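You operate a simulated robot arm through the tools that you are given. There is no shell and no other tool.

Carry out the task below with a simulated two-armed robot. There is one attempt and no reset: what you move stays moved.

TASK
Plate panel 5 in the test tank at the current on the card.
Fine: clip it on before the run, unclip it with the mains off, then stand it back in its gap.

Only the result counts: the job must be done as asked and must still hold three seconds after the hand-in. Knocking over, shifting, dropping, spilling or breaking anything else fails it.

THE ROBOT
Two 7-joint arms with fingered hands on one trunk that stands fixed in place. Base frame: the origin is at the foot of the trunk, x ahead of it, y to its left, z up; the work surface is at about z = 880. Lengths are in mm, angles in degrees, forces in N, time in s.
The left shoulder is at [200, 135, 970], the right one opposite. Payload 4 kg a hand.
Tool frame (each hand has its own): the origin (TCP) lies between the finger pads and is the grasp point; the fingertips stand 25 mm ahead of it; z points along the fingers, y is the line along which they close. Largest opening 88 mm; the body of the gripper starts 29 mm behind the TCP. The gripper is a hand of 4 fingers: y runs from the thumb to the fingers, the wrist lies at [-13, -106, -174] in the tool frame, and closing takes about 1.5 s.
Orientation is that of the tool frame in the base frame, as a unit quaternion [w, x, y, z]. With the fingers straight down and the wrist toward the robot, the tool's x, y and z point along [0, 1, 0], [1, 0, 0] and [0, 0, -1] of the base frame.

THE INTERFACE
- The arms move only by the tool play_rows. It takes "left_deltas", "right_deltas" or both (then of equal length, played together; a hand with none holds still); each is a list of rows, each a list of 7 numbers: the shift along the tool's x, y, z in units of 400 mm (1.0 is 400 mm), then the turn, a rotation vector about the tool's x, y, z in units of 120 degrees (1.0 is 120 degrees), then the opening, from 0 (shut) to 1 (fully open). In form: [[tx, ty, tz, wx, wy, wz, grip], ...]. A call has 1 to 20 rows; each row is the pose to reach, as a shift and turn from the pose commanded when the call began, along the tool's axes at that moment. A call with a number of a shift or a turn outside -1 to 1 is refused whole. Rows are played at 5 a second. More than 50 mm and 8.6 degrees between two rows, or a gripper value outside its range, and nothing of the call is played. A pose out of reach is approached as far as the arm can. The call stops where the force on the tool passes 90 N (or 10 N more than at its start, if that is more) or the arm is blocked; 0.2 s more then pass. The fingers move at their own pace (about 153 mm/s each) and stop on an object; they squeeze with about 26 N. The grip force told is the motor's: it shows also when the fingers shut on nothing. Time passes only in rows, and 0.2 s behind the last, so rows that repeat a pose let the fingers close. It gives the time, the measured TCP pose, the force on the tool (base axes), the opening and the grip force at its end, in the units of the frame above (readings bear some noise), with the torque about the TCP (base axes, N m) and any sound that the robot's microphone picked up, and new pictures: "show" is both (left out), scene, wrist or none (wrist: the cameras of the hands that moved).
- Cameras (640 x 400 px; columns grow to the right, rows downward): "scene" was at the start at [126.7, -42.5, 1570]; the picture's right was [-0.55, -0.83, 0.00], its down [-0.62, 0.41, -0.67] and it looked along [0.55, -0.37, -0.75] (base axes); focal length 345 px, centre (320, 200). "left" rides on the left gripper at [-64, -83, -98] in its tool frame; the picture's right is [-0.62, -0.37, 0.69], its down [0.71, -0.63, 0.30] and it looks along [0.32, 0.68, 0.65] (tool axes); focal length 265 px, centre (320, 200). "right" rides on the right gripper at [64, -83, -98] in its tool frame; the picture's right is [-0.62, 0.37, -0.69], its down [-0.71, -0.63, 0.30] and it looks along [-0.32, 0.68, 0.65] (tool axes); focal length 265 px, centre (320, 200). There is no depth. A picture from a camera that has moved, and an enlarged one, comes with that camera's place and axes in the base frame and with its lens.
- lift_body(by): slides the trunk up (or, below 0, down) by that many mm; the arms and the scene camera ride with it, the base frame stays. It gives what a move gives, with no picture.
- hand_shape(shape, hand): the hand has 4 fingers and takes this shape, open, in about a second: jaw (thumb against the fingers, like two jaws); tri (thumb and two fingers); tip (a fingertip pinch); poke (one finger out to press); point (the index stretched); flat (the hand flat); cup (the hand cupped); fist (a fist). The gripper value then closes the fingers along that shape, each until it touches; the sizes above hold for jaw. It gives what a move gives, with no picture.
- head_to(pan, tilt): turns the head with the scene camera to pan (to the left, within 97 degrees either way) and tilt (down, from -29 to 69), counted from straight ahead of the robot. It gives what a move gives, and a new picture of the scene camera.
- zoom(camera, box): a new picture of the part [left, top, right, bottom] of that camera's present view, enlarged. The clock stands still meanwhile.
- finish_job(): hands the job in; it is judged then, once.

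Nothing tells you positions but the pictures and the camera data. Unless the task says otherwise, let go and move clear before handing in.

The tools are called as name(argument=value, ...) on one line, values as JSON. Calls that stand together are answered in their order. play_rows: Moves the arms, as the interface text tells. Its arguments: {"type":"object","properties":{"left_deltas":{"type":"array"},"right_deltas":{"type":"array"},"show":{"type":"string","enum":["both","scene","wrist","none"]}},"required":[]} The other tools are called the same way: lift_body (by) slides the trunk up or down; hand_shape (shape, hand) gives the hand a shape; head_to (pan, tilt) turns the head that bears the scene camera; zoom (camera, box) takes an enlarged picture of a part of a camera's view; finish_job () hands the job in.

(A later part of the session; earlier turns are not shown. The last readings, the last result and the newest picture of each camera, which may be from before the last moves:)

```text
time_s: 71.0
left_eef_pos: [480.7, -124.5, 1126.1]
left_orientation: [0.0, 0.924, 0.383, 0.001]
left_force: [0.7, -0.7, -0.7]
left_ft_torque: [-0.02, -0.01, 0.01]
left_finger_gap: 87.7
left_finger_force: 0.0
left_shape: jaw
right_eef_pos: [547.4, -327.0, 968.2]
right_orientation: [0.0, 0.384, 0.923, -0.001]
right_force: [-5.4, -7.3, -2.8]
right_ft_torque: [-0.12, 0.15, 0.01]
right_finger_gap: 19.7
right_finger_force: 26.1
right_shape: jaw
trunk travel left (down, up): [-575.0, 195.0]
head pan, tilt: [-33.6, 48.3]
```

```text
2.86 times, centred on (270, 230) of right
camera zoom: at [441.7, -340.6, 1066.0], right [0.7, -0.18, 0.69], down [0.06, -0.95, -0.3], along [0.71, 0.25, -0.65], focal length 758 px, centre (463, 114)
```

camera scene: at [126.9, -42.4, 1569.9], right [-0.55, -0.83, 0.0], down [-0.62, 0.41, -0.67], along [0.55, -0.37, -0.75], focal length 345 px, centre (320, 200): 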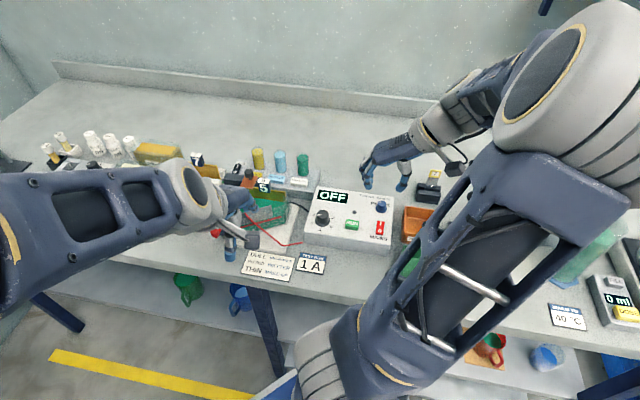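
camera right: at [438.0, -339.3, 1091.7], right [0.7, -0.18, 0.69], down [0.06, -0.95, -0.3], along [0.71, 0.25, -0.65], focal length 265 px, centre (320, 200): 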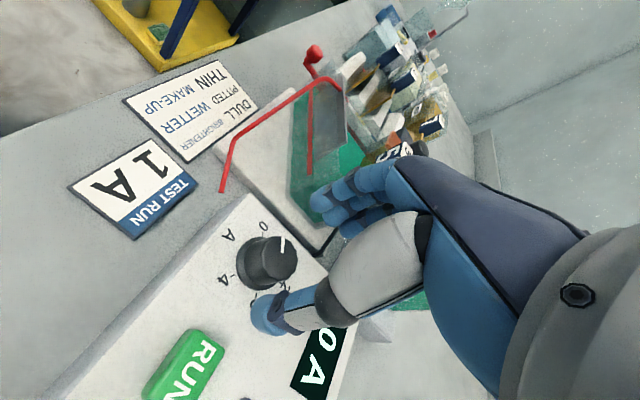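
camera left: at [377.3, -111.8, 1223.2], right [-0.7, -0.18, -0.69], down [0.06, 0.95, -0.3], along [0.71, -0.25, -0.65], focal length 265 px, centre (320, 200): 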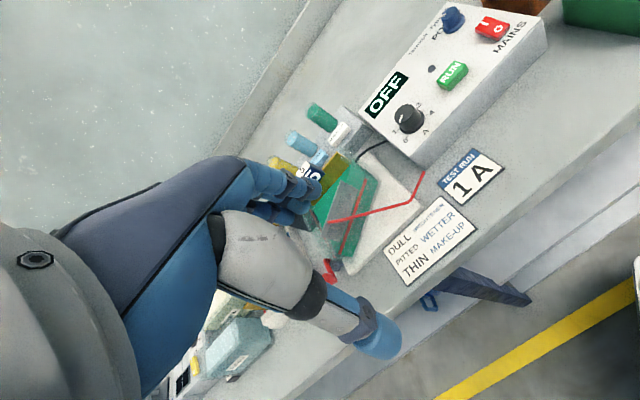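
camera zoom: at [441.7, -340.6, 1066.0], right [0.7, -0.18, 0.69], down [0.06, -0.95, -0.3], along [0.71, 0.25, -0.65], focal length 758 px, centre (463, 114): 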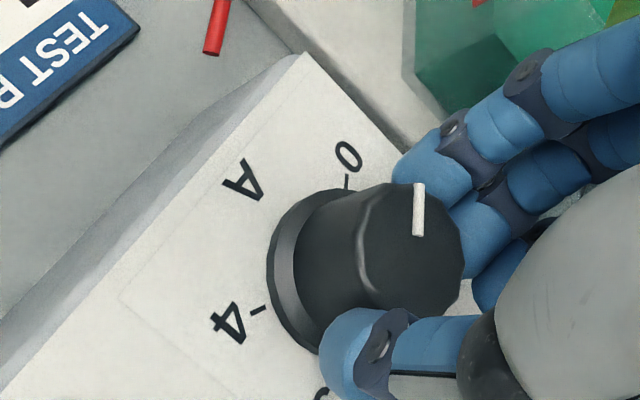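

The grip is a little behind the knob's centre. I'll open, shift 5 mm toward the front, and grip again.

play_rows(right_deltas=[[0, 0, 0, 0, 0, 0, 0.3], [0, 0, 0, 0, 0, 0, 0.6], [0, 0, 0, 0, 0, 0, 0.6], [0.0125, -0.002, 0.005, 0, 0, 0, 0.6], [0.0125, -0.002, 0.005, 0, 0, 0, 0.4], [0.0125, -0.002, 0.005, 0, 0, 0, 0.3], [0.0125, -0.002, 0.005, 0, 0, 0, 0.2], [0.0125, -0.002, 0.005, 0, 0, 0, 0.1], [0.0125, -0.002, 0.005, 0, 0, 0, 0], [0.0125, -0.002, 0.005, 0, 0, 0, 0], [0.0125, -0.002, 0.005, 0, 0, 0, 0]], show="none")

zoom(camera="left", box=[350, 50, 490, 160])

zoom(camera="scene", box=[290, 160, 380, 240])

zoom(camera="right", box=[200, 160, 340, 300])

```text
time_s: 73.4
left_eef_pos: [481.8, -124.5, 1125.6]
left_orientation: [0.0, 0.924, 0.382, 0.0]
left_force: [-0.7, 0.3, 0.4]
left_ft_torque: [0.02, 0.01, -0.01]
left_finger_gap: 87.6
left_finger_force: 0.0
left_shape: jaw
right_eef_pos: [541.7, -324.1, 964.7]
right_orientation: [0.0, 0.383, 0.924, 0.0]
right_force: [-8.5, -4.8, -2.0]
right_ft_torque: [-0.07, 0.16, 0.01]
right_finger_gap: 20.8
right_finger_force: 25.8
right_shape: jaw
trunk travel left (down, up): [-575.0, 195.0]
head pan, tilt: [-33.6, 48.3]
```

```text
3.64 times, centred on (420, 105) of left
camera zoom: at [376.9, -112.2, 1223.3], right [-0.7, -0.18, -0.69], down [0.06, 0.95, -0.3], along [0.71, -0.25, -0.65], focal length 965 px, centre (-44, 546)
```

zoom: 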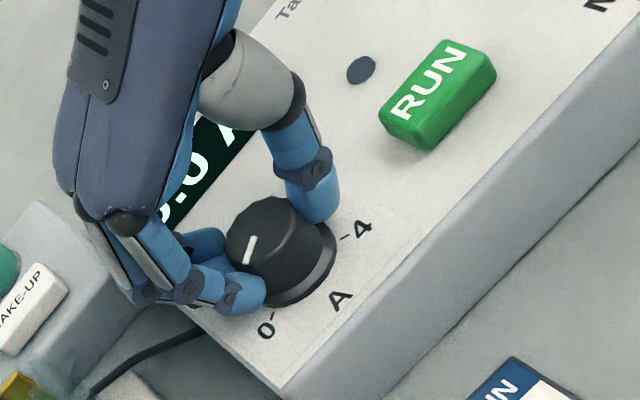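

```text
5.00 times, centred on (335, 200) of scene
camera zoom: at [126.5, -42.7, 1569.9], right [-0.55, -0.83, 0.0], down [-0.62, 0.41, -0.67], along [0.55, -0.37, -0.75], focal length 1724 px, centre (245, 200)
```

zoom: 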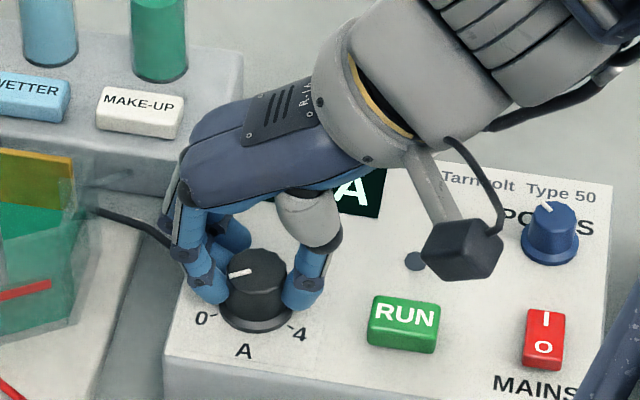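

```text
2.86 times, centred on (270, 230) of right
camera zoom: at [437.8, -338.1, 1063.3], right [0.7, -0.18, 0.69], down [0.06, -0.95, -0.3], along [0.71, 0.25, -0.65], focal length 758 px, centre (463, 114)
```

zoom: 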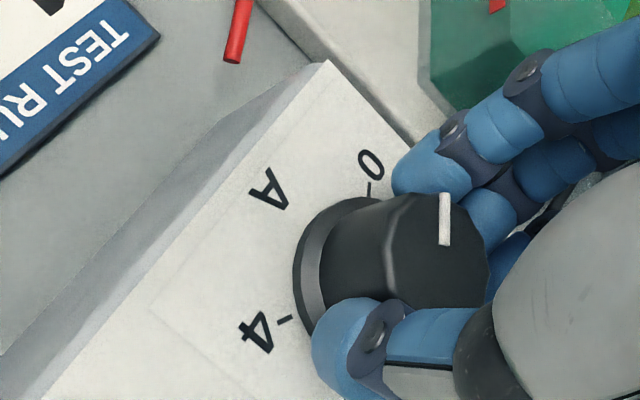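

Now gripped near its diameter (20.8 mm). I'll turn clockwise by 28° first and read the display.

play_rows(right_deltas=[[0, 0, 0, 0, 0, 0.0583, 0], [0, 0, 0, 0, 0, 0.1167, 0], [0, 0, 0, 0, 0, 0.175, 0], [0, 0, 0, 0, 0, 0.2333, 0]], show="none")

zoom(camera="left", box=[350, 50, 490, 160])

zoom(camera="scene", box=[290, 160, 380, 240])

```text
time_s: 74.4
left_eef_pos: [481.4, -124.2, 1124.9]
left_orientation: [0.0, 0.924, 0.383, 0.0]
left_force: [-0.7, -0.3, 0.6]
left_ft_torque: [-0.02, -0.01, 0.02]
left_finger_gap: 87.7
left_finger_force: 0.1
left_shape: jaw
right_eef_pos: [542.2, -324.5, 964.1]
right_orientation: [-0.001, 0.596, 0.803, 0.0]
right_force: [-6.8, -4.1, 1.5]
right_ft_torque: [-0.08, 0.13, -0.01]
right_finger_gap: 20.9
right_finger_force: 26.4
right_shape: jaw
trunk travel left (down, up): [-575.0, 195.0]
head pan, tilt: [-33.6, 48.3]
```

```text
3.64 times, centred on (420, 105) of left
camera zoom: at [377.0, -112.1, 1223.3], right [-0.7, -0.18, -0.69], down [0.06, 0.95, -0.3], along [0.71, -0.25, -0.65], focal length 965 px, centre (-44, 546)
```

zoom: 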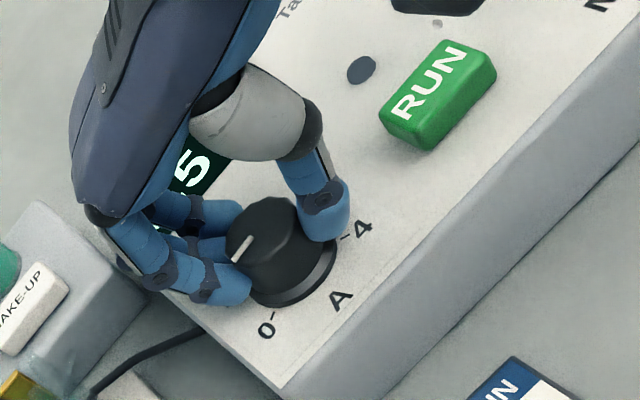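

```text
5.00 times, centred on (335, 200) of scene
camera zoom: at [126.5, -42.7, 1570.0], right [-0.55, -0.83, 0.0], down [-0.62, 0.41, -0.67], along [0.55, -0.37, -0.75], focal length 1724 px, centre (245, 200)
```

zoom: 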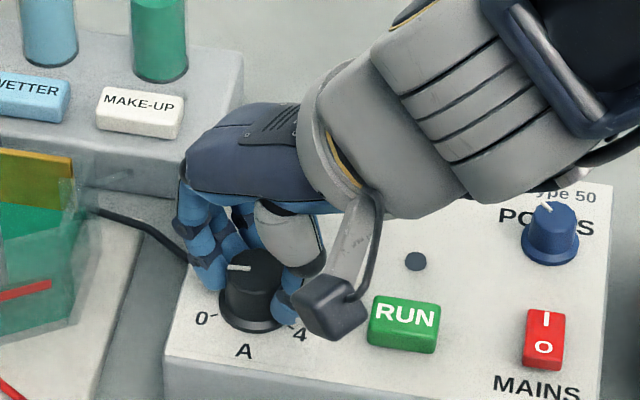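

The display now ends in ".5" after 28°, i.e. about 60° per amp. I'll turn 30° more.

play_rows(right_deltas=[[0, 0, 0, 0, 0, 0.0583, 0], [0, 0, 0, 0, 0, 0.1167, 0], [0, 0, 0, 0, 0, 0.175, 0], [0, 0, 0, 0, 0, 0.2167, 0], [0, 0, 0, 0, 0, 0.25, 0]], show="none")

zoom(camera="left", box=[350, 50, 490, 160])

zoom(camera="scene", box=[290, 160, 380, 240])

```text
time_s: 75.6
left_eef_pos: [481.6, -125.2, 1124.9]
left_orientation: [-0.001, 0.924, 0.383, 0.0]
left_force: [-0.7, -0.2, -0.5]
left_ft_torque: [0.01, 0.0, -0.02]
left_finger_gap: 87.5
left_finger_force: 0.1
left_shape: jaw
right_eef_pos: [543.4, -323.3, 964.6]
right_orientation: [0.0, 0.783, 0.622, -0.001]
right_force: [1.4, -1.2, 1.2]
right_ft_torque: [-0.02, -0.04, 0.04]
right_finger_gap: 20.8
right_finger_force: 25.4
right_shape: jaw
trunk travel left (down, up): [-575.0, 195.0]
head pan, tilt: [-33.6, 48.3]
```

```text
3.64 times, centred on (420, 105) of left
camera zoom: at [377.1, -112.1, 1223.2], right [-0.7, -0.18, -0.69], down [0.06, 0.95, -0.3], along [0.71, -0.25, -0.65], focal length 965 px, centre (-44, 546)
```

zoom: 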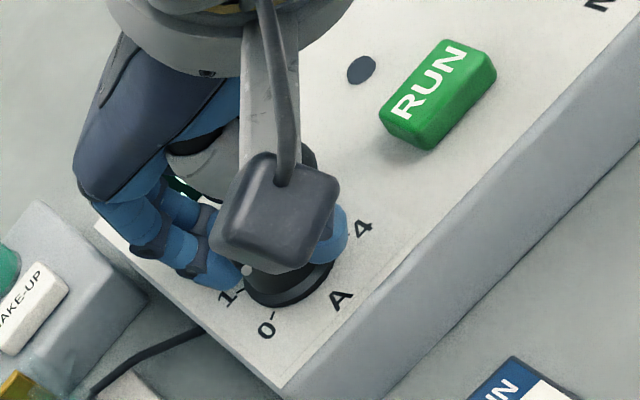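

```text
5.00 times, centred on (335, 200) of scene
camera zoom: at [126.7, -42.6, 1569.9], right [-0.55, -0.83, 0.0], down [-0.62, 0.41, -0.67], along [0.55, -0.37, -0.75], focal length 1724 px, centre (245, 200)
```

zoom: 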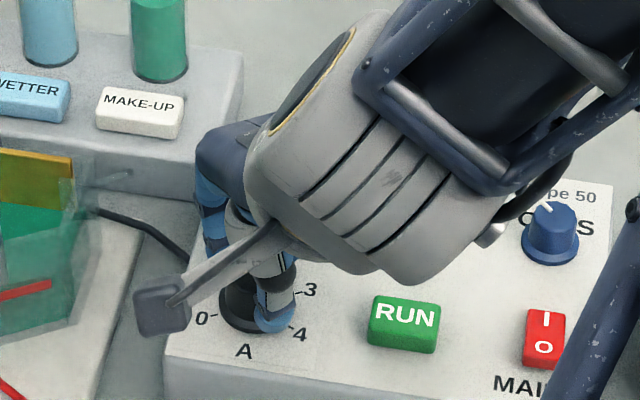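

The hand hides the display now. I'll open the fingers and rise to read it.

play_rows(right_deltas=[[0, 0, 0, 0, 0, 0, 0.2], [0, 0, 0, 0, 0, 0, 0.4], [0, 0, 0, 0, 0, 0, 0.6], [0, 0, 0, 0, 0, 0, 0.6], [0, 0, -0.05, 0, 0, 0, 0.6], [0, 0, -0.12, 0, 0, 0, 0.6], [0, 0, -0.2, 0, 0, 0, 0.6], [0, 0, -0.2, 0, 0, 0, 0.6]], show="wrist")

zoom(camera="left", box=[350, 30, 510, 160])

zoom(camera="scene", box=[290, 160, 400, 250])

```text
time_s: 77.4
left_eef_pos: [482.4, -124.3, 1126.2]
left_orientation: [0.0, 0.924, 0.383, -0.001]
left_force: [0.1, -0.7, 0.0]
left_ft_torque: [-0.02, -0.01, -0.01]
left_finger_gap: 87.8
left_finger_force: 0.1
left_shape: jaw
right_eef_pos: [542.5, -323.0, 1045.2]
right_orientation: [0.0, 0.783, 0.622, 0.0]
right_force: [0.2, -0.2, 1.1]
right_ft_torque: [0.01, -0.02, -0.02]
right_finger_gap: 52.0
right_finger_force: 0.0
right_shape: jaw
trunk travel left (down, up): [-575.0, 195.0]
head pan, tilt: [-33.6, 48.3]
camera right: at [475.6, -242.6, 1143.2], right [0.22, -0.69, 0.69], down [-0.78, -0.55, -0.3], along [0.59, -0.47, -0.65], focal length 265 px, centre (320, 200)
```

right: 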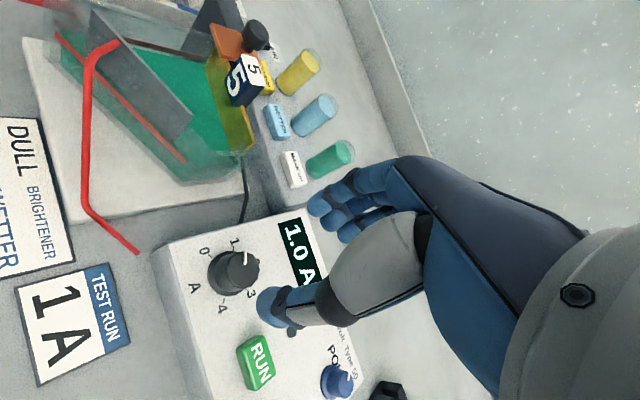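

```text
3.08 times, centred on (430, 95) of left
camera zoom: at [377.2, -112.0, 1223.2], right [-0.7, -0.18, -0.69], down [0.06, 0.95, -0.3], along [0.71, -0.25, -0.65], focal length 817 px, centre (-18, 523)
```

zoom: 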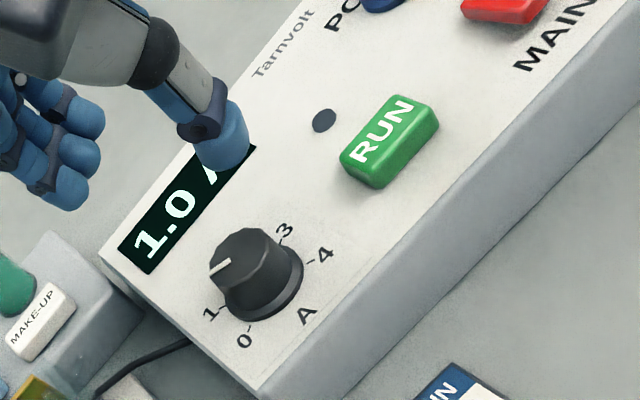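

```text
4.44 times, centred on (345, 205) of scene
camera zoom: at [126.8, -42.6, 1569.9], right [-0.55, -0.83, 0.0], down [-0.62, 0.41, -0.67], along [0.55, -0.37, -0.75], focal length 1533 px, centre (209, 178)
```

zoom: 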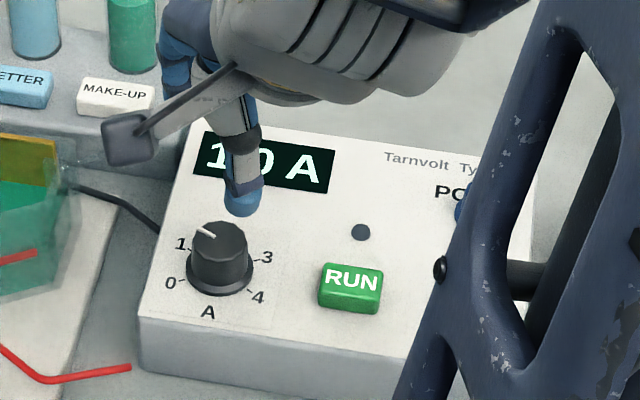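

The display reads 1.0 A. Let me look once more at the POLES knob from this new angle for any markings before running.

zoom(camera="right", box=[300, 330, 370, 400])

zoom(camera="right", box=[150, 0, 290, 110])

```text
5.71 times, centred on (335, 365) of right
camera zoom: at [475.6, -242.6, 1143.2], right [0.22, -0.69, 0.69], down [-0.78, -0.55, -0.3], along [0.59, -0.47, -0.65], focal length 1517 px, centre (234, -743)
```

zoom: 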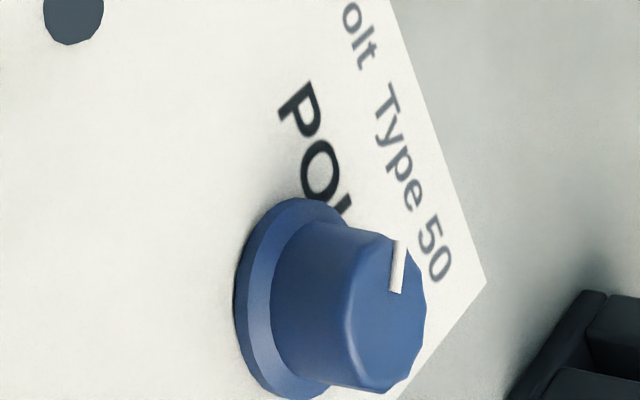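

```text
3.64 times, centred on (220, 55) of right
camera zoom: at [475.6, -242.6, 1143.2], right [0.22, -0.69, 0.69], down [-0.78, -0.55, -0.3], along [0.59, -0.47, -0.65], focal length 965 px, centre (684, 727)
```

zoom: 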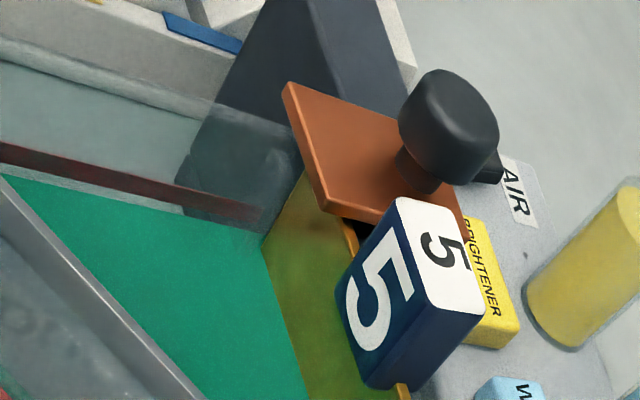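

POLES carries no position marks, so I leave it. Now I'll turn the hand back to its earlier heading, take the pointing shape and go to the RUN button.

play_rows(right_deltas=[[-0.035, -0.02, 0, 0, 0, -0.0604, 0.6], [-0.0705, -0.04, 0, 0, 0, -0.1208, 0.6], [-0.106, -0.059, 0, 0, 0, -0.1812, 0.6], [-0.141, -0.079, 0, 0, 0, -0.2417, 0.6], [-0.176, -0.099, 0, 0, 0, -0.3021, 0.6], [-0.2115, -0.1185, 0, 0, 0, -0.3625, 0.6], [-0.247, -0.138, 0, 0, 0, -0.4229, 0.6], [-0.282, -0.158, 0, 0, 0, -0.4833, 0.6], [-0.282, -0.158, 0, 0, 0, -0.4833, 0.6]], show="none")

hand_shape(hand="right", shape="point")

zoom(camera="scene", box=[300, 150, 410, 250])

zoom(camera="left", box=[370, 0, 530, 120])

```text
time_s: 79.4
left_eef_pos: [480.5, -126.2, 1124.8]
left_orientation: [0.0, 0.924, 0.383, 0.001]
left_force: [-0.6, 0.1, 0.0]
left_ft_torque: [-0.02, -0.01, -0.03]
left_finger_gap: 87.5
left_finger_force: 0.0
left_shape: jaw
right_eef_pos: [454.5, -419.9, 1044.7]
right_orientation: [-0.001, 0.383, 0.924, 0.0]
right_force: [0.4, -0.1, -0.1]
right_ft_torque: [0.01, 0.01, 0.01]
right_finger_gap: 52.4
right_finger_force: 0.1
right_shape: jaw
trunk travel left (down, up): [-575.0, 195.0]
head pan, tilt: [-33.6, 48.3]
```

```text
time_s: 80.3
left_eef_pos: [481.2, -125.8, 1126.4]
left_orientation: [0.001, 0.924, 0.382, 0.0]
left_force: [-0.3, -0.3, 0.2]
left_ft_torque: [-0.01, 0.0, 0.02]
left_finger_gap: 87.7
left_finger_force: 0.0
left_shape: jaw
right_eef_pos: [455.4, -419.5, 1044.1]
right_orientation: [0.0, 0.383, 0.924, 0.001]
right_force: [-0.3, 0.0, 0.2]
right_ft_torque: [0.0, 0.0, 0.01]
right_finger_gap: 80.6
right_finger_force: 0.0
right_shape: point
trunk travel left (down, up): [-575.0, 195.0]
head pan, tilt: [-33.6, 48.3]
```

```text
4.00 times, centred on (355, 200) of scene
camera zoom: at [126.7, -42.5, 1570.0], right [-0.55, -0.83, 0.0], down [-0.62, 0.41, -0.67], along [0.55, -0.37, -0.75], focal length 1380 px, centre (180, 200)
```

zoom: 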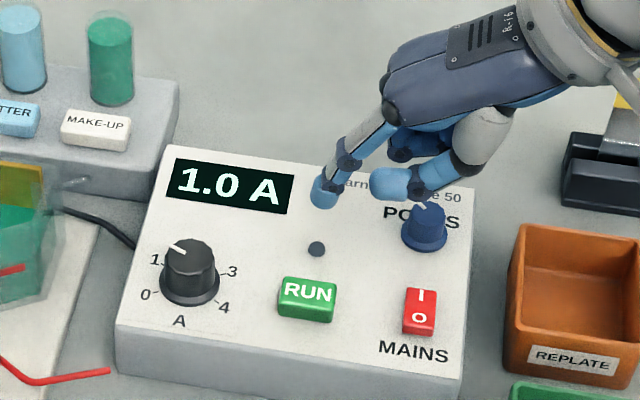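

```text
3.33 times, centred on (450, 60) of left
camera zoom: at [377.1, -112.0, 1223.3], right [-0.7, -0.18, -0.69], down [0.06, 0.95, -0.3], along [0.71, -0.25, -0.65], focal length 885 px, centre (-113, 667)
```

zoom: 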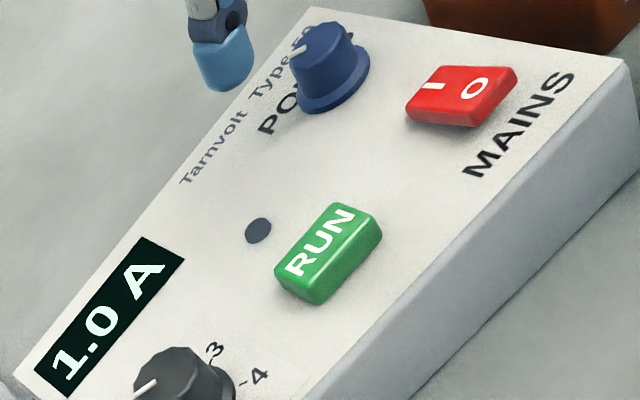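

play_rows(right_deltas=[[-0.0075, 0.005, 0.06, 0, 0, 0, 1], [-0.0075, 0.005, 0.12, 0, 0, 0, 1], [-0.0075, 0.005, 0.165, 0, 0, 0, 1], [-0.0075, 0.005, 0.165, 0, 0, 0, 1]], show="none")

zoom(camera="scene", box=[310, 170, 400, 240])

zoom(camera="left", box=[400, 10, 520, 100])

```text
time_s: 81.3
left_eef_pos: [482.3, -124.4, 1125.1]
left_orientation: [0.0, 0.924, 0.383, -0.001]
left_force: [0.5, -0.4, -0.6]
left_ft_torque: [-0.03, -0.01, -0.01]
left_finger_gap: 87.6
left_finger_force: 0.0
left_shape: jaw
right_eef_pos: [458.3, -419.5, 978.4]
right_orientation: [0.0, 0.383, 0.924, 0.0]
right_force: [-0.5, 0.0, -0.2]
right_ft_torque: [0.0, -0.01, 0.04]
right_finger_gap: 80.4
right_finger_force: 0.2
right_shape: point
trunk travel left (down, up): [-575.0, 195.0]
head pan, tilt: [-33.6, 48.3]
```

```text
5.71 times, centred on (355, 205) of scene
camera zoom: at [126.7, -42.5, 1570.0], right [-0.55, -0.83, 0.0], down [-0.62, 0.41, -0.67], along [0.55, -0.37, -0.75], focal length 1971 px, centre (120, 171)
```

zoom: 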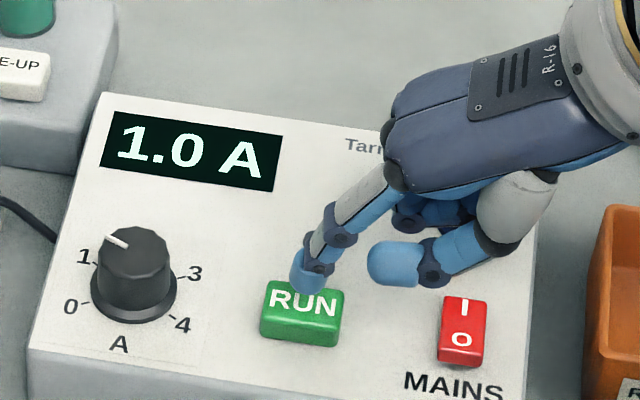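

```text
4.44 times, centred on (460, 55) of left
camera zoom: at [377.1, -112.0, 1223.3], right [-0.7, -0.18, -0.69], down [0.06, 0.95, -0.3], along [0.71, -0.25, -0.65], focal length 1180 px, centre (-302, 844)
```

zoom: 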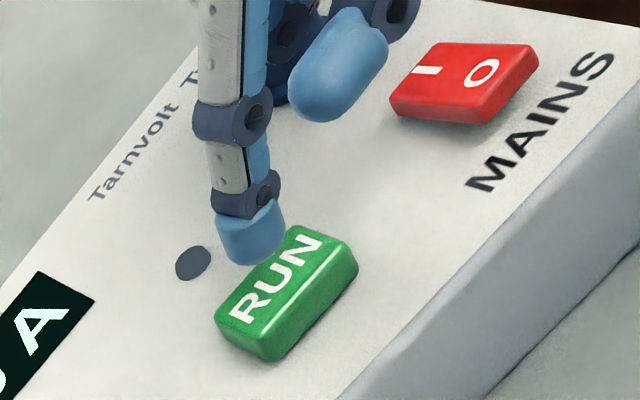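

play_rows(right_deltas=[[-0.0075, -0.004, 0.01, 0, 0, 0, 1], [-0.0075, -0.004, 0.022, 0, 0, 0, 1], [-0.0075, -0.004, 0.03, 0, 0, 0, 1]], show="none")

zoom(camera="scene", box=[310, 170, 400, 240])

zoom(camera="left", box=[400, 10, 520, 100])

```text
time_s: 82.1
left_eef_pos: [480.8, -124.7, 1125.8]
left_orientation: [0.001, 0.924, 0.382, 0.0]
left_force: [0.5, 0.0, 0.5]
left_ft_torque: [0.02, 0.01, 0.01]
left_finger_gap: 87.6
left_finger_force: 0.1
left_shape: jaw
right_eef_pos: [459.4, -422.6, 966.5]
right_orientation: [0.0, 0.383, 0.924, 0.001]
right_force: [-0.3, -1.2, -0.3]
right_ft_torque: [0.0, 0.01, -0.02]
right_finger_gap: 80.6
right_finger_force: 0.1
right_shape: point
trunk travel left (down, up): [-575.0, 195.0]
head pan, tilt: [-33.6, 48.3]
```

```text
5.71 times, centred on (355, 205) of scene
camera zoom: at [126.7, -42.5, 1570.0], right [-0.55, -0.83, 0.0], down [-0.62, 0.41, -0.67], along [0.55, -0.37, -0.75], focal length 1971 px, centre (120, 171)
```

zoom: 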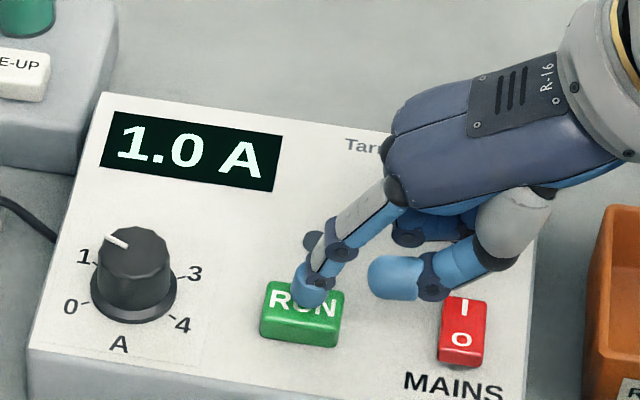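

```text
4.44 times, centred on (460, 55) of left
camera zoom: at [377.1, -112.0, 1223.3], right [-0.7, -0.18, -0.69], down [0.06, 0.95, -0.3], along [0.71, -0.25, -0.65], focal length 1180 px, centre (-302, 844)
```

zoom: 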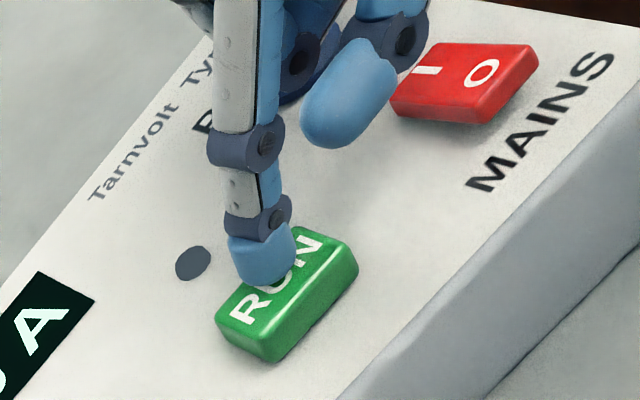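

The fingertip is right over RUN. Pressing.

play_rows(right_deltas=[[0, 0, 0.005, 0, 0, 0, 1], [0, 0, 0.01, 0, 0, 0, 1]], show="none")

play_rows(right_deltas=[[0, 0, 0.005, 0, 0, 0, 1], [0, 0, 0.01, 0, 0, 0, 1]], show="none")

zoom(camera="scene", box=[310, 170, 400, 240])

```text
time_s: 82.7
left_eef_pos: [481.3, -124.9, 1126.6]
left_orientation: [0.0, 0.924, 0.383, 0.0]
left_force: [0.6, -0.8, 0.9]
left_ft_torque: [0.0, -0.01, -0.02]
left_finger_gap: 87.4
left_finger_force: 0.1
left_shape: jaw
right_eef_pos: [459.6, -421.5, 961.8]
right_orientation: [0.0, 0.382, 0.924, -0.001]
right_force: [0.0, -1.8, 1.0]
right_ft_torque: [0.06, -0.06, -0.02]
right_finger_gap: 80.8
right_finger_force: 0.1
right_shape: point
trunk travel left (down, up): [-575.0, 195.0]
head pan, tilt: [-33.6, 48.3]
```

```text
time_s: 83.3
left_eef_pos: [480.4, -123.5, 1124.8]
left_orientation: [0.0, 0.924, 0.383, -0.001]
left_force: [0.6, 0.2, -0.4]
left_ft_torque: [0.03, 0.0, 0.02]
left_finger_gap: 87.5
left_finger_force: 0.0
left_shape: jaw
right_eef_pos: [459.3, -421.3, 959.3]
right_orientation: [-0.001, 0.384, 0.923, 0.001]
right_force: [-0.2, -1.0, 4.4]
right_ft_torque: [0.17, -0.14, -0.02]
right_finger_gap: 0.0
right_finger_force: 0.0
right_shape: point
trunk travel left (down, up): [-575.0, 195.0]
head pan, tilt: [-33.6, 48.3]
heard: click
```

```text
5.71 times, centred on (355, 205) of scene
camera zoom: at [126.6, -42.5, 1570.0], right [-0.55, -0.83, 0.0], down [-0.62, 0.41, -0.67], along [0.55, -0.37, -0.75], focal length 1971 px, centre (120, 171)
```

zoom: 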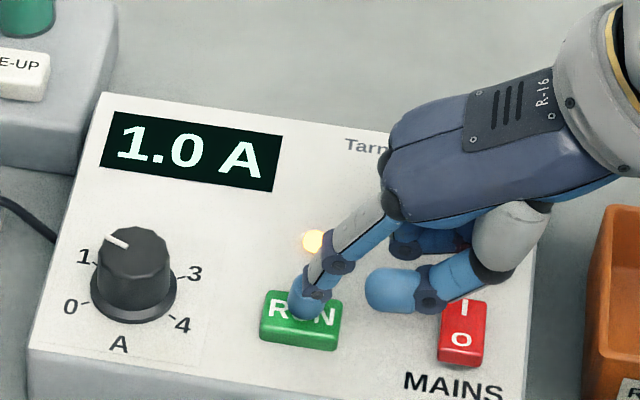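

A click and the lamp is lit: the run has started. I'll lift the finger and wait, watching the lamp and display.

play_rows(right_deltas=[[0, 0, -0.05, 0, 0, 0, 1], [0, 0, -0.12, 0, 0, 0, 1], [0, 0, -0.2, 0, 0, 0, 1], [0, 0, -0.2, 0, 0, 0, 1]], show="none")

zoom(camera="scene", box=[210, 140, 400, 250])

zoom(camera="left", box=[300, 20, 520, 200])

```text
time_s: 84.3
left_eef_pos: [481.6, -124.2, 1126.0]
left_orientation: [0.0, 0.924, 0.383, 0.0]
left_force: [-0.6, -0.3, -0.3]
left_ft_torque: [-0.01, -0.01, 0.01]
left_finger_gap: 87.7
left_finger_force: 0.2
left_shape: jaw
right_eef_pos: [461.8, -425.1, 1040.9]
right_orientation: [0.0, 0.383, 0.924, 0.0]
right_force: [1.0, 0.3, -0.8]
right_ft_torque: [0.04, 0.02, 0.04]
right_finger_gap: 0.0
right_finger_force: 0.1
right_shape: point
trunk travel left (down, up): [-575.0, 195.0]
head pan, tilt: [-33.6, 48.3]
```

```text
3.37 times, centred on (305, 195) of scene
camera zoom: at [126.7, -42.6, 1569.9], right [-0.55, -0.83, 0.0], down [-0.62, 0.41, -0.67], along [0.55, -0.37, -0.75], focal length 1162 px, centre (370, 217)
```

zoom: 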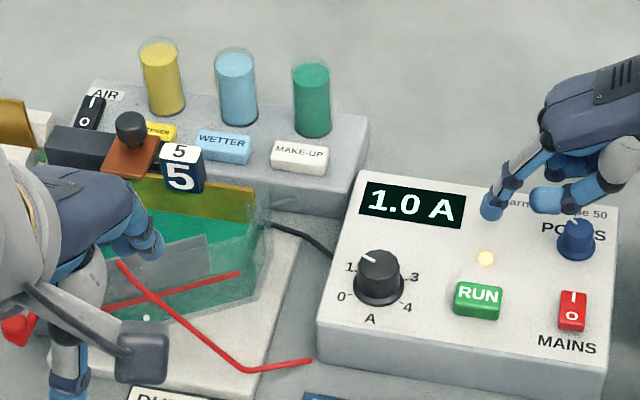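

```text
2.22 times, centred on (410, 110) of left
camera zoom: at [377.1, -112.0, 1223.3], right [-0.7, -0.18, -0.69], down [0.06, 0.95, -0.3], along [0.71, -0.25, -0.65], focal length 590 px, centre (120, 400)
```

zoom: 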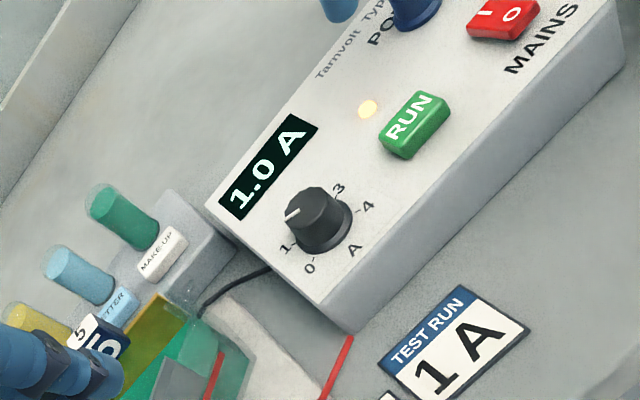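

play_rows(right_deltas=[[0, 0, 0, 0, 0, 0, 1], [0, 0, 0, 0, 0, 0, 1], [0, 0, 0, 0, 0, 0, 1], [0, 0, 0, 0, 0, 0, 1], [0, 0, 0, 0, 0, 0, 1], [0, 0, 0, 0, 0, 0, 1], [0, 0, 0, 0, 0, 0, 1], [0, 0, 0, 0, 0, 0, 1], [0, 0, 0, 0, 0, 0, 1], [0, 0, 0, 0, 0, 0, 1], [0, 0, 0, 0, 0, 0, 1], [0, 0, 0, 0, 0, 0, 1], [0, 0, 0, 0, 0, 0, 1], [0, 0, 0, 0, 0, 0, 1], [0, 0, 0, 0, 0, 0, 1], [0, 0, 0, 0, 0, 0, 1], [0, 0, 0, 0, 0, 0, 1], [0, 0, 0, 0, 0, 0, 1], [0, 0, 0, 0, 0, 0, 1], [0, 0, 0, 0, 0, 0, 1]], show="none")

zoom(camera="scene", box=[210, 140, 400, 250])

```text
time_s: 88.5
left_eef_pos: [481.4, -123.8, 1125.9]
left_orientation: [-0.001, 0.924, 0.383, -0.001]
left_force: [0.6, 0.0, 0.2]
left_ft_torque: [0.04, 0.02, 0.02]
left_finger_gap: 87.7
left_finger_force: 0.1
left_shape: jaw
right_eef_pos: [461.5, -425.3, 1040.0]
right_orientation: [0.0, 0.382, 0.924, 0.001]
right_force: [0.0, 0.4, -0.8]
right_ft_torque: [0.02, 0.02, 0.06]
right_finger_gap: 0.0
right_finger_force: 0.1
right_shape: point
trunk travel left (down, up): [-575.0, 195.0]
head pan, tilt: [-33.6, 48.3]
```

```text
3.37 times, centred on (305, 195) of scene
camera zoom: at [126.7, -42.5, 1570.0], right [-0.55, -0.83, 0.0], down [-0.62, 0.41, -0.67], along [0.55, -0.37, -0.75], focal length 1162 px, centre (370, 217)
```

zoom: 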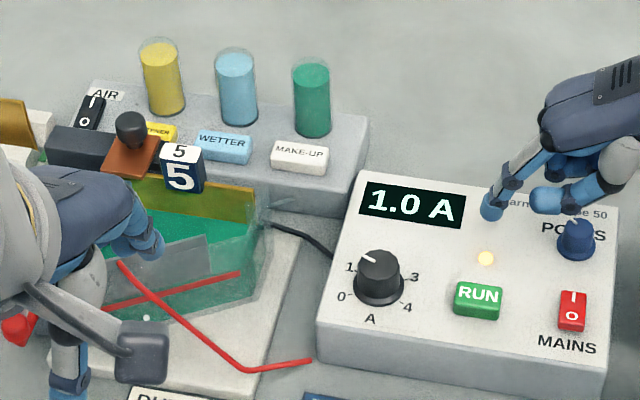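

Still running (lamp lit). I'll keep waiting while listening.

play_rows(right_deltas=[[0, 0, 0, 0, 0, 0, 1], [0, 0, 0, 0, 0, 0, 1], [0, 0, 0, 0, 0, 0, 1], [0, 0, 0, 0, 0, 0, 1], [0, 0, 0, 0, 0, 0, 1], [0, 0, 0, 0, 0, 0, 1], [0, 0, 0, 0, 0, 0, 1], [0, 0, 0, 0, 0, 0, 1], [0, 0, 0, 0, 0, 0, 1], [0, 0, 0, 0, 0, 0, 1], [0, 0, 0, 0, 0, 0, 1], [0, 0, 0, 0, 0, 0, 1], [0, 0, 0, 0, 0, 0, 1], [0, 0, 0, 0, 0, 0, 1], [0, 0, 0, 0, 0, 0, 1], [0, 0, 0, 0, 0, 0, 1], [0, 0, 0, 0, 0, 0, 1], [0, 0, 0, 0, 0, 0, 1], [0, 0, 0, 0, 0, 0, 1], [0, 0, 0, 0, 0, 0, 1]], show="none")

zoom(camera="scene", box=[210, 140, 400, 250])

play_rows(right_deltas=[[0, 0, 0, 0, 0, 0, 1], [0, 0, 0, 0, 0, 0, 1], [0, 0, 0, 0, 0, 0, 1], [0, 0, 0, 0, 0, 0, 1], [0, 0, 0, 0, 0, 0, 1], [0, 0, 0, 0, 0, 0, 1], [0, 0, 0, 0, 0, 0, 1], [0, 0, 0, 0, 0, 0, 1], [0, 0, 0, 0, 0, 0, 1], [0, 0, 0, 0, 0, 0, 1], [0, 0, 0, 0, 0, 0, 1], [0, 0, 0, 0, 0, 0, 1], [0, 0, 0, 0, 0, 0, 1], [0, 0, 0, 0, 0, 0, 1], [0, 0, 0, 0, 0, 0, 1], [0, 0, 0, 0, 0, 0, 1], [0, 0, 0, 0, 0, 0, 1], [0, 0, 0, 0, 0, 0, 1], [0, 0, 0, 0, 0, 0, 1], [0, 0, 0, 0, 0, 0, 1]], show="none")

zoom(camera="scene", box=[210, 140, 400, 250])

```text
time_s: 92.7
left_eef_pos: [480.3, -125.0, 1124.8]
left_orientation: [0.0, 0.924, 0.382, 0.0]
left_force: [-0.5, 0.1, 0.3]
left_ft_torque: [0.0, 0.03, 0.0]
left_finger_gap: 87.7
left_finger_force: 0.1
left_shape: jaw
right_eef_pos: [462.1, -424.6, 1040.8]
right_orientation: [0.001, 0.383, 0.924, -0.001]
right_force: [0.1, 0.4, -0.5]
right_ft_torque: [0.0, -0.03, 0.01]
right_finger_gap: 0.0
right_finger_force: 0.1
right_shape: point
trunk travel left (down, up): [-575.0, 195.0]
head pan, tilt: [-33.6, 48.3]
```

```text
3.37 times, centred on (305, 195) of scene
camera zoom: at [126.7, -42.5, 1570.0], right [-0.55, -0.83, 0.0], down [-0.62, 0.41, -0.67], along [0.55, -0.37, -0.75], focal length 1162 px, centre (370, 217)
```

zoom: 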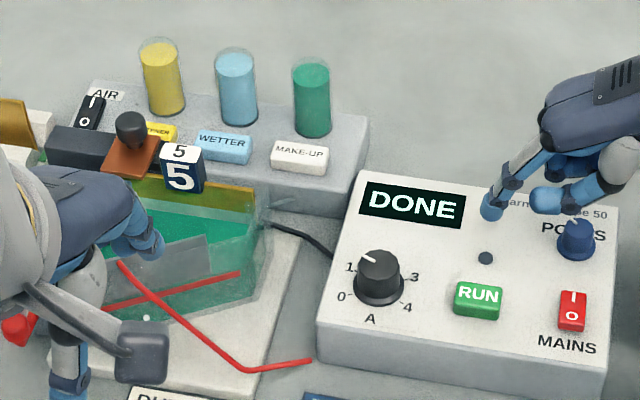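

```text
time_s: 96.9
left_eef_pos: [480.4, -124.9, 1124.9]
left_orientation: [0.0, 0.924, 0.383, 0.0]
left_force: [-0.5, -0.1, -0.5]
left_ft_torque: [0.0, 0.0, 0.03]
left_finger_gap: 87.4
left_finger_force: 0.0
left_shape: jaw
right_eef_pos: [462.3, -424.6, 1039.9]
right_orientation: [0.0, 0.382, 0.924, 0.001]
right_force: [-0.9, -1.1, -0.5]
right_ft_torque: [0.02, 0.03, -0.01]
right_finger_gap: 0.0
right_finger_force: 0.0
right_shape: point
trunk travel left (down, up): [-575.0, 195.0]
head pan, tilt: [-33.6, 48.3]
```

```text
3.37 times, centred on (305, 195) of scene
camera zoom: at [126.7, -42.5, 1570.0], right [-0.55, -0.83, 0.0], down [-0.62, 0.41, -0.67], along [0.55, -0.37, -0.75], focal length 1162 px, centre (370, 217)
```

zoom: 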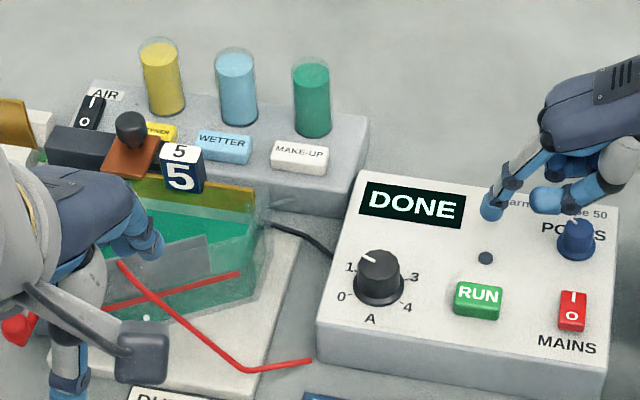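

The display says DONE. Now MAINS off: I'll move the fingertip over the rocker's "O" half.

play_rows(right_deltas=[[0.015, -0.08, 0, 0, 0, 0, 1], [0.0293, -0.159, 0, 0, 0, 0, 1], [0.0293, -0.159, 0.08, 0, 0, 0, 1], [0.0293, -0.159, 0.15, 0, 0, 0, 1], [0.0293, -0.159, 0.15, 0, 0, 0, 1]], show="none")

zoom(camera="scene", box=[345, 180, 415, 250])

zoom(camera="left", box=[430, 0, 550, 70])

```text
time_s: 98.1
left_eef_pos: [482.4, -125.5, 1126.2]
left_orientation: [0.0, 0.924, 0.383, 0.0]
left_force: [0.4, -0.5, 0.1]
left_ft_torque: [0.01, 0.01, -0.01]
left_finger_gap: 87.6
left_finger_force: 0.0
left_shape: jaw
right_eef_pos: [407.3, -462.1, 981.4]
right_orientation: [0.0, 0.383, 0.924, 0.0]
right_force: [0.0, 0.3, 0.5]
right_ft_torque: [0.0, -0.02, -0.02]
right_finger_gap: 0.0
right_finger_force: 0.0
right_shape: point
trunk travel left (down, up): [-575.0, 195.0]
head pan, tilt: [-33.6, 48.3]
```

```text
5.71 times, centred on (380, 215) of scene
camera zoom: at [126.7, -42.5, 1570.0], right [-0.55, -0.83, 0.0], down [-0.62, 0.41, -0.67], along [0.55, -0.37, -0.75], focal length 1971 px, centre (-23, 114)
```

zoom: 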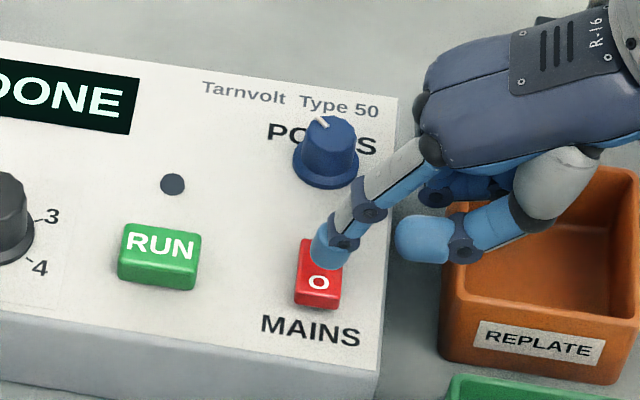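

```text
5.33 times, centred on (490, 35) of left
camera zoom: at [377.1, -112.0, 1223.3], right [-0.7, -0.18, -0.69], down [0.06, 0.95, -0.3], along [0.71, -0.25, -0.65], focal length 1416 px, centre (-587, 1080)
```

zoom: 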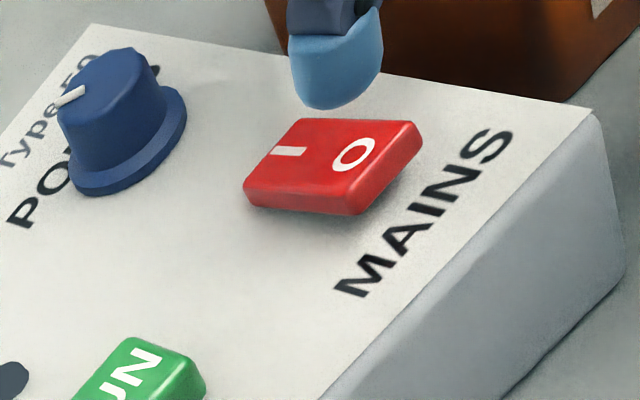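

play_rows(right_deltas=[[0, 0.005, 0.012, 0, 0, 0, 1], [0, 0.005, 0.024, 0, 0, 0, 1]], show="none")

play_rows(right_deltas=[[0, 0, 0.006, 0, 0, 0, 1], [0, 0, 0.012, 0, 0, 0, 1]], show="none")

zoom(camera="scene", box=[310, 180, 420, 250])

zoom(camera="left", box=[430, 0, 550, 70])

```text
time_s: 98.7
left_eef_pos: [481.4, -124.3, 1124.7]
left_orientation: [0.0, 0.924, 0.383, -0.001]
left_force: [0.0, 0.4, 0.4]
left_ft_torque: [0.0, -0.02, 0.0]
left_finger_gap: 87.7
left_finger_force: 0.1
left_shape: jaw
right_eef_pos: [410.4, -458.1, 969.7]
right_orientation: [0.0, 0.382, 0.924, -0.001]
right_force: [0.3, 0.4, 0.7]
right_ft_torque: [0.01, -0.02, 0.01]
right_finger_gap: 0.0
right_finger_force: 0.0
right_shape: point
trunk travel left (down, up): [-575.0, 195.0]
head pan, tilt: [-33.6, 48.3]
```

```text
time_s: 99.3
left_eef_pos: [482.0, -124.6, 1125.5]
left_orientation: [0.0, 0.924, 0.383, 0.0]
left_force: [0.7, 0.6, 0.4]
left_ft_torque: [-0.02, 0.01, 0.05]
left_finger_gap: 87.6
left_finger_force: 0.0
left_shape: jaw
right_eef_pos: [407.5, -457.8, 965.8]
right_orientation: [0.0, 0.383, 0.924, 0.0]
right_force: [-0.3, 0.7, 0.6]
right_ft_torque: [0.01, -0.02, -0.04]
right_finger_gap: 0.0
right_finger_force: 0.0
right_shape: point
trunk travel left (down, up): [-575.0, 195.0]
head pan, tilt: [-33.6, 48.3]
```

```text
5.71 times, centred on (365, 215) of scene
camera zoom: at [126.7, -42.5, 1570.0], right [-0.55, -0.83, 0.0], down [-0.62, 0.41, -0.67], along [0.55, -0.37, -0.75], focal length 1971 px, centre (63, 114)
```

zoom: 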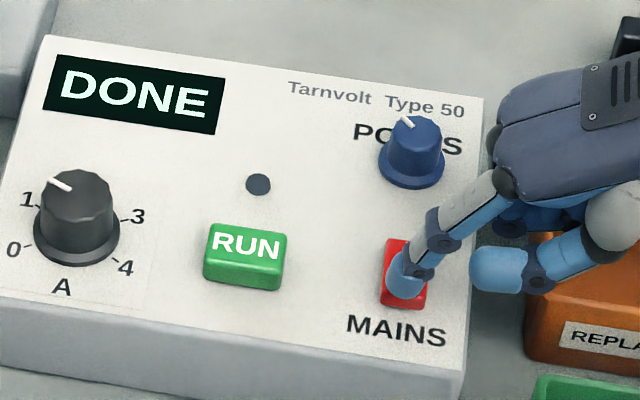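

```text
5.33 times, centred on (490, 35) of left
camera zoom: at [377.1, -112.0, 1223.3], right [-0.7, -0.18, -0.69], down [0.06, 0.95, -0.3], along [0.71, -0.25, -0.65], focal length 1416 px, centre (-587, 1080)
```

zoom: 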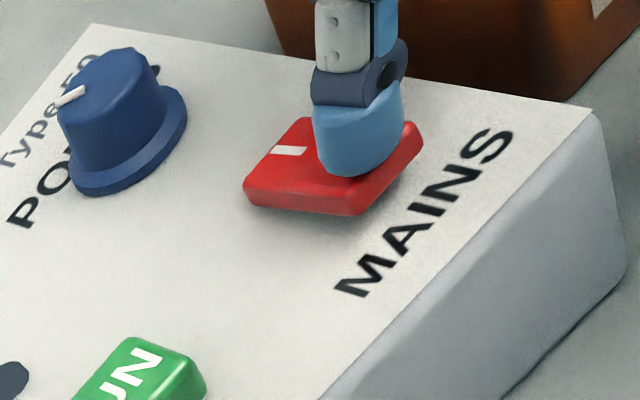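

Right over the "O". Pressing on in small steps.

play_rows(right_deltas=[[0.004, 0, 0.005, 0, 0, 0, 1], [0.004, 0, 0.01, 0, 0, 0, 1]], show="none")

play_rows(right_deltas=[[0, 0, 0.005, 0, 0, 0, 1], [0, 0, 0.01, 0, 0, 0, 1]], show="none")

zoom(camera="scene", box=[310, 180, 420, 250])

```text
time_s: 99.9
left_eef_pos: [480.8, -124.4, 1125.8]
left_orientation: [0.0, 0.924, 0.383, 0.0]
left_force: [-0.4, -0.5, -0.3]
left_ft_torque: [0.0, 0.01, 0.01]
left_finger_gap: 87.4
left_finger_force: 0.2
left_shape: jaw
right_eef_pos: [406.0, -457.5, 960.1]
right_orientation: [0.0, 0.382, 0.924, 0.0]
right_force: [-0.8, 0.7, 0.0]
right_ft_torque: [0.02, -0.01, 0.0]
right_finger_gap: 81.0
right_finger_force: 0.0
right_shape: point
trunk travel left (down, up): [-575.0, 195.0]
head pan, tilt: [-33.6, 48.3]
```

```text
time_s: 100.5
left_eef_pos: [480.9, -124.4, 1124.2]
left_orientation: [0.0, 0.924, 0.383, -0.001]
left_force: [-0.6, 0.3, -0.8]
left_ft_torque: [0.02, -0.01, 0.04]
left_finger_gap: 87.6
left_finger_force: 0.1
left_shape: jaw
right_eef_pos: [405.5, -456.9, 957.7]
right_orientation: [0.0, 0.384, 0.924, 0.0]
right_force: [-3.5, -2.0, 11.9]
right_ft_torque: [0.56, -0.35, 0.09]
right_finger_gap: 0.0
right_finger_force: 0.0
right_shape: point
trunk travel left (down, up): [-575.0, 195.0]
head pan, tilt: [-33.6, 48.3]
```

```text
5.71 times, centred on (365, 215) of scene
camera zoom: at [126.4, -42.4, 1570.2], right [-0.55, -0.83, 0.0], down [-0.62, 0.41, -0.67], along [0.55, -0.37, -0.75], focal length 1971 px, centre (63, 114)
```

zoom: 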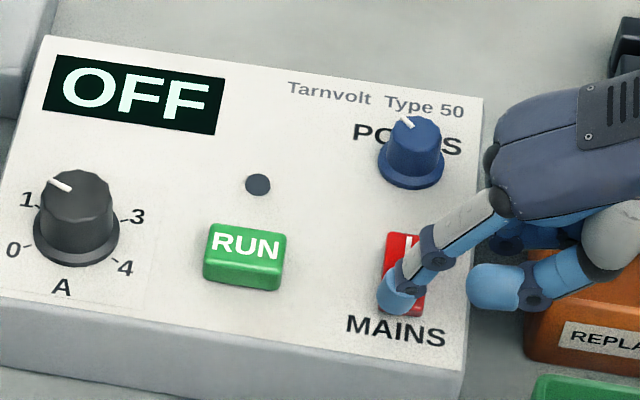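

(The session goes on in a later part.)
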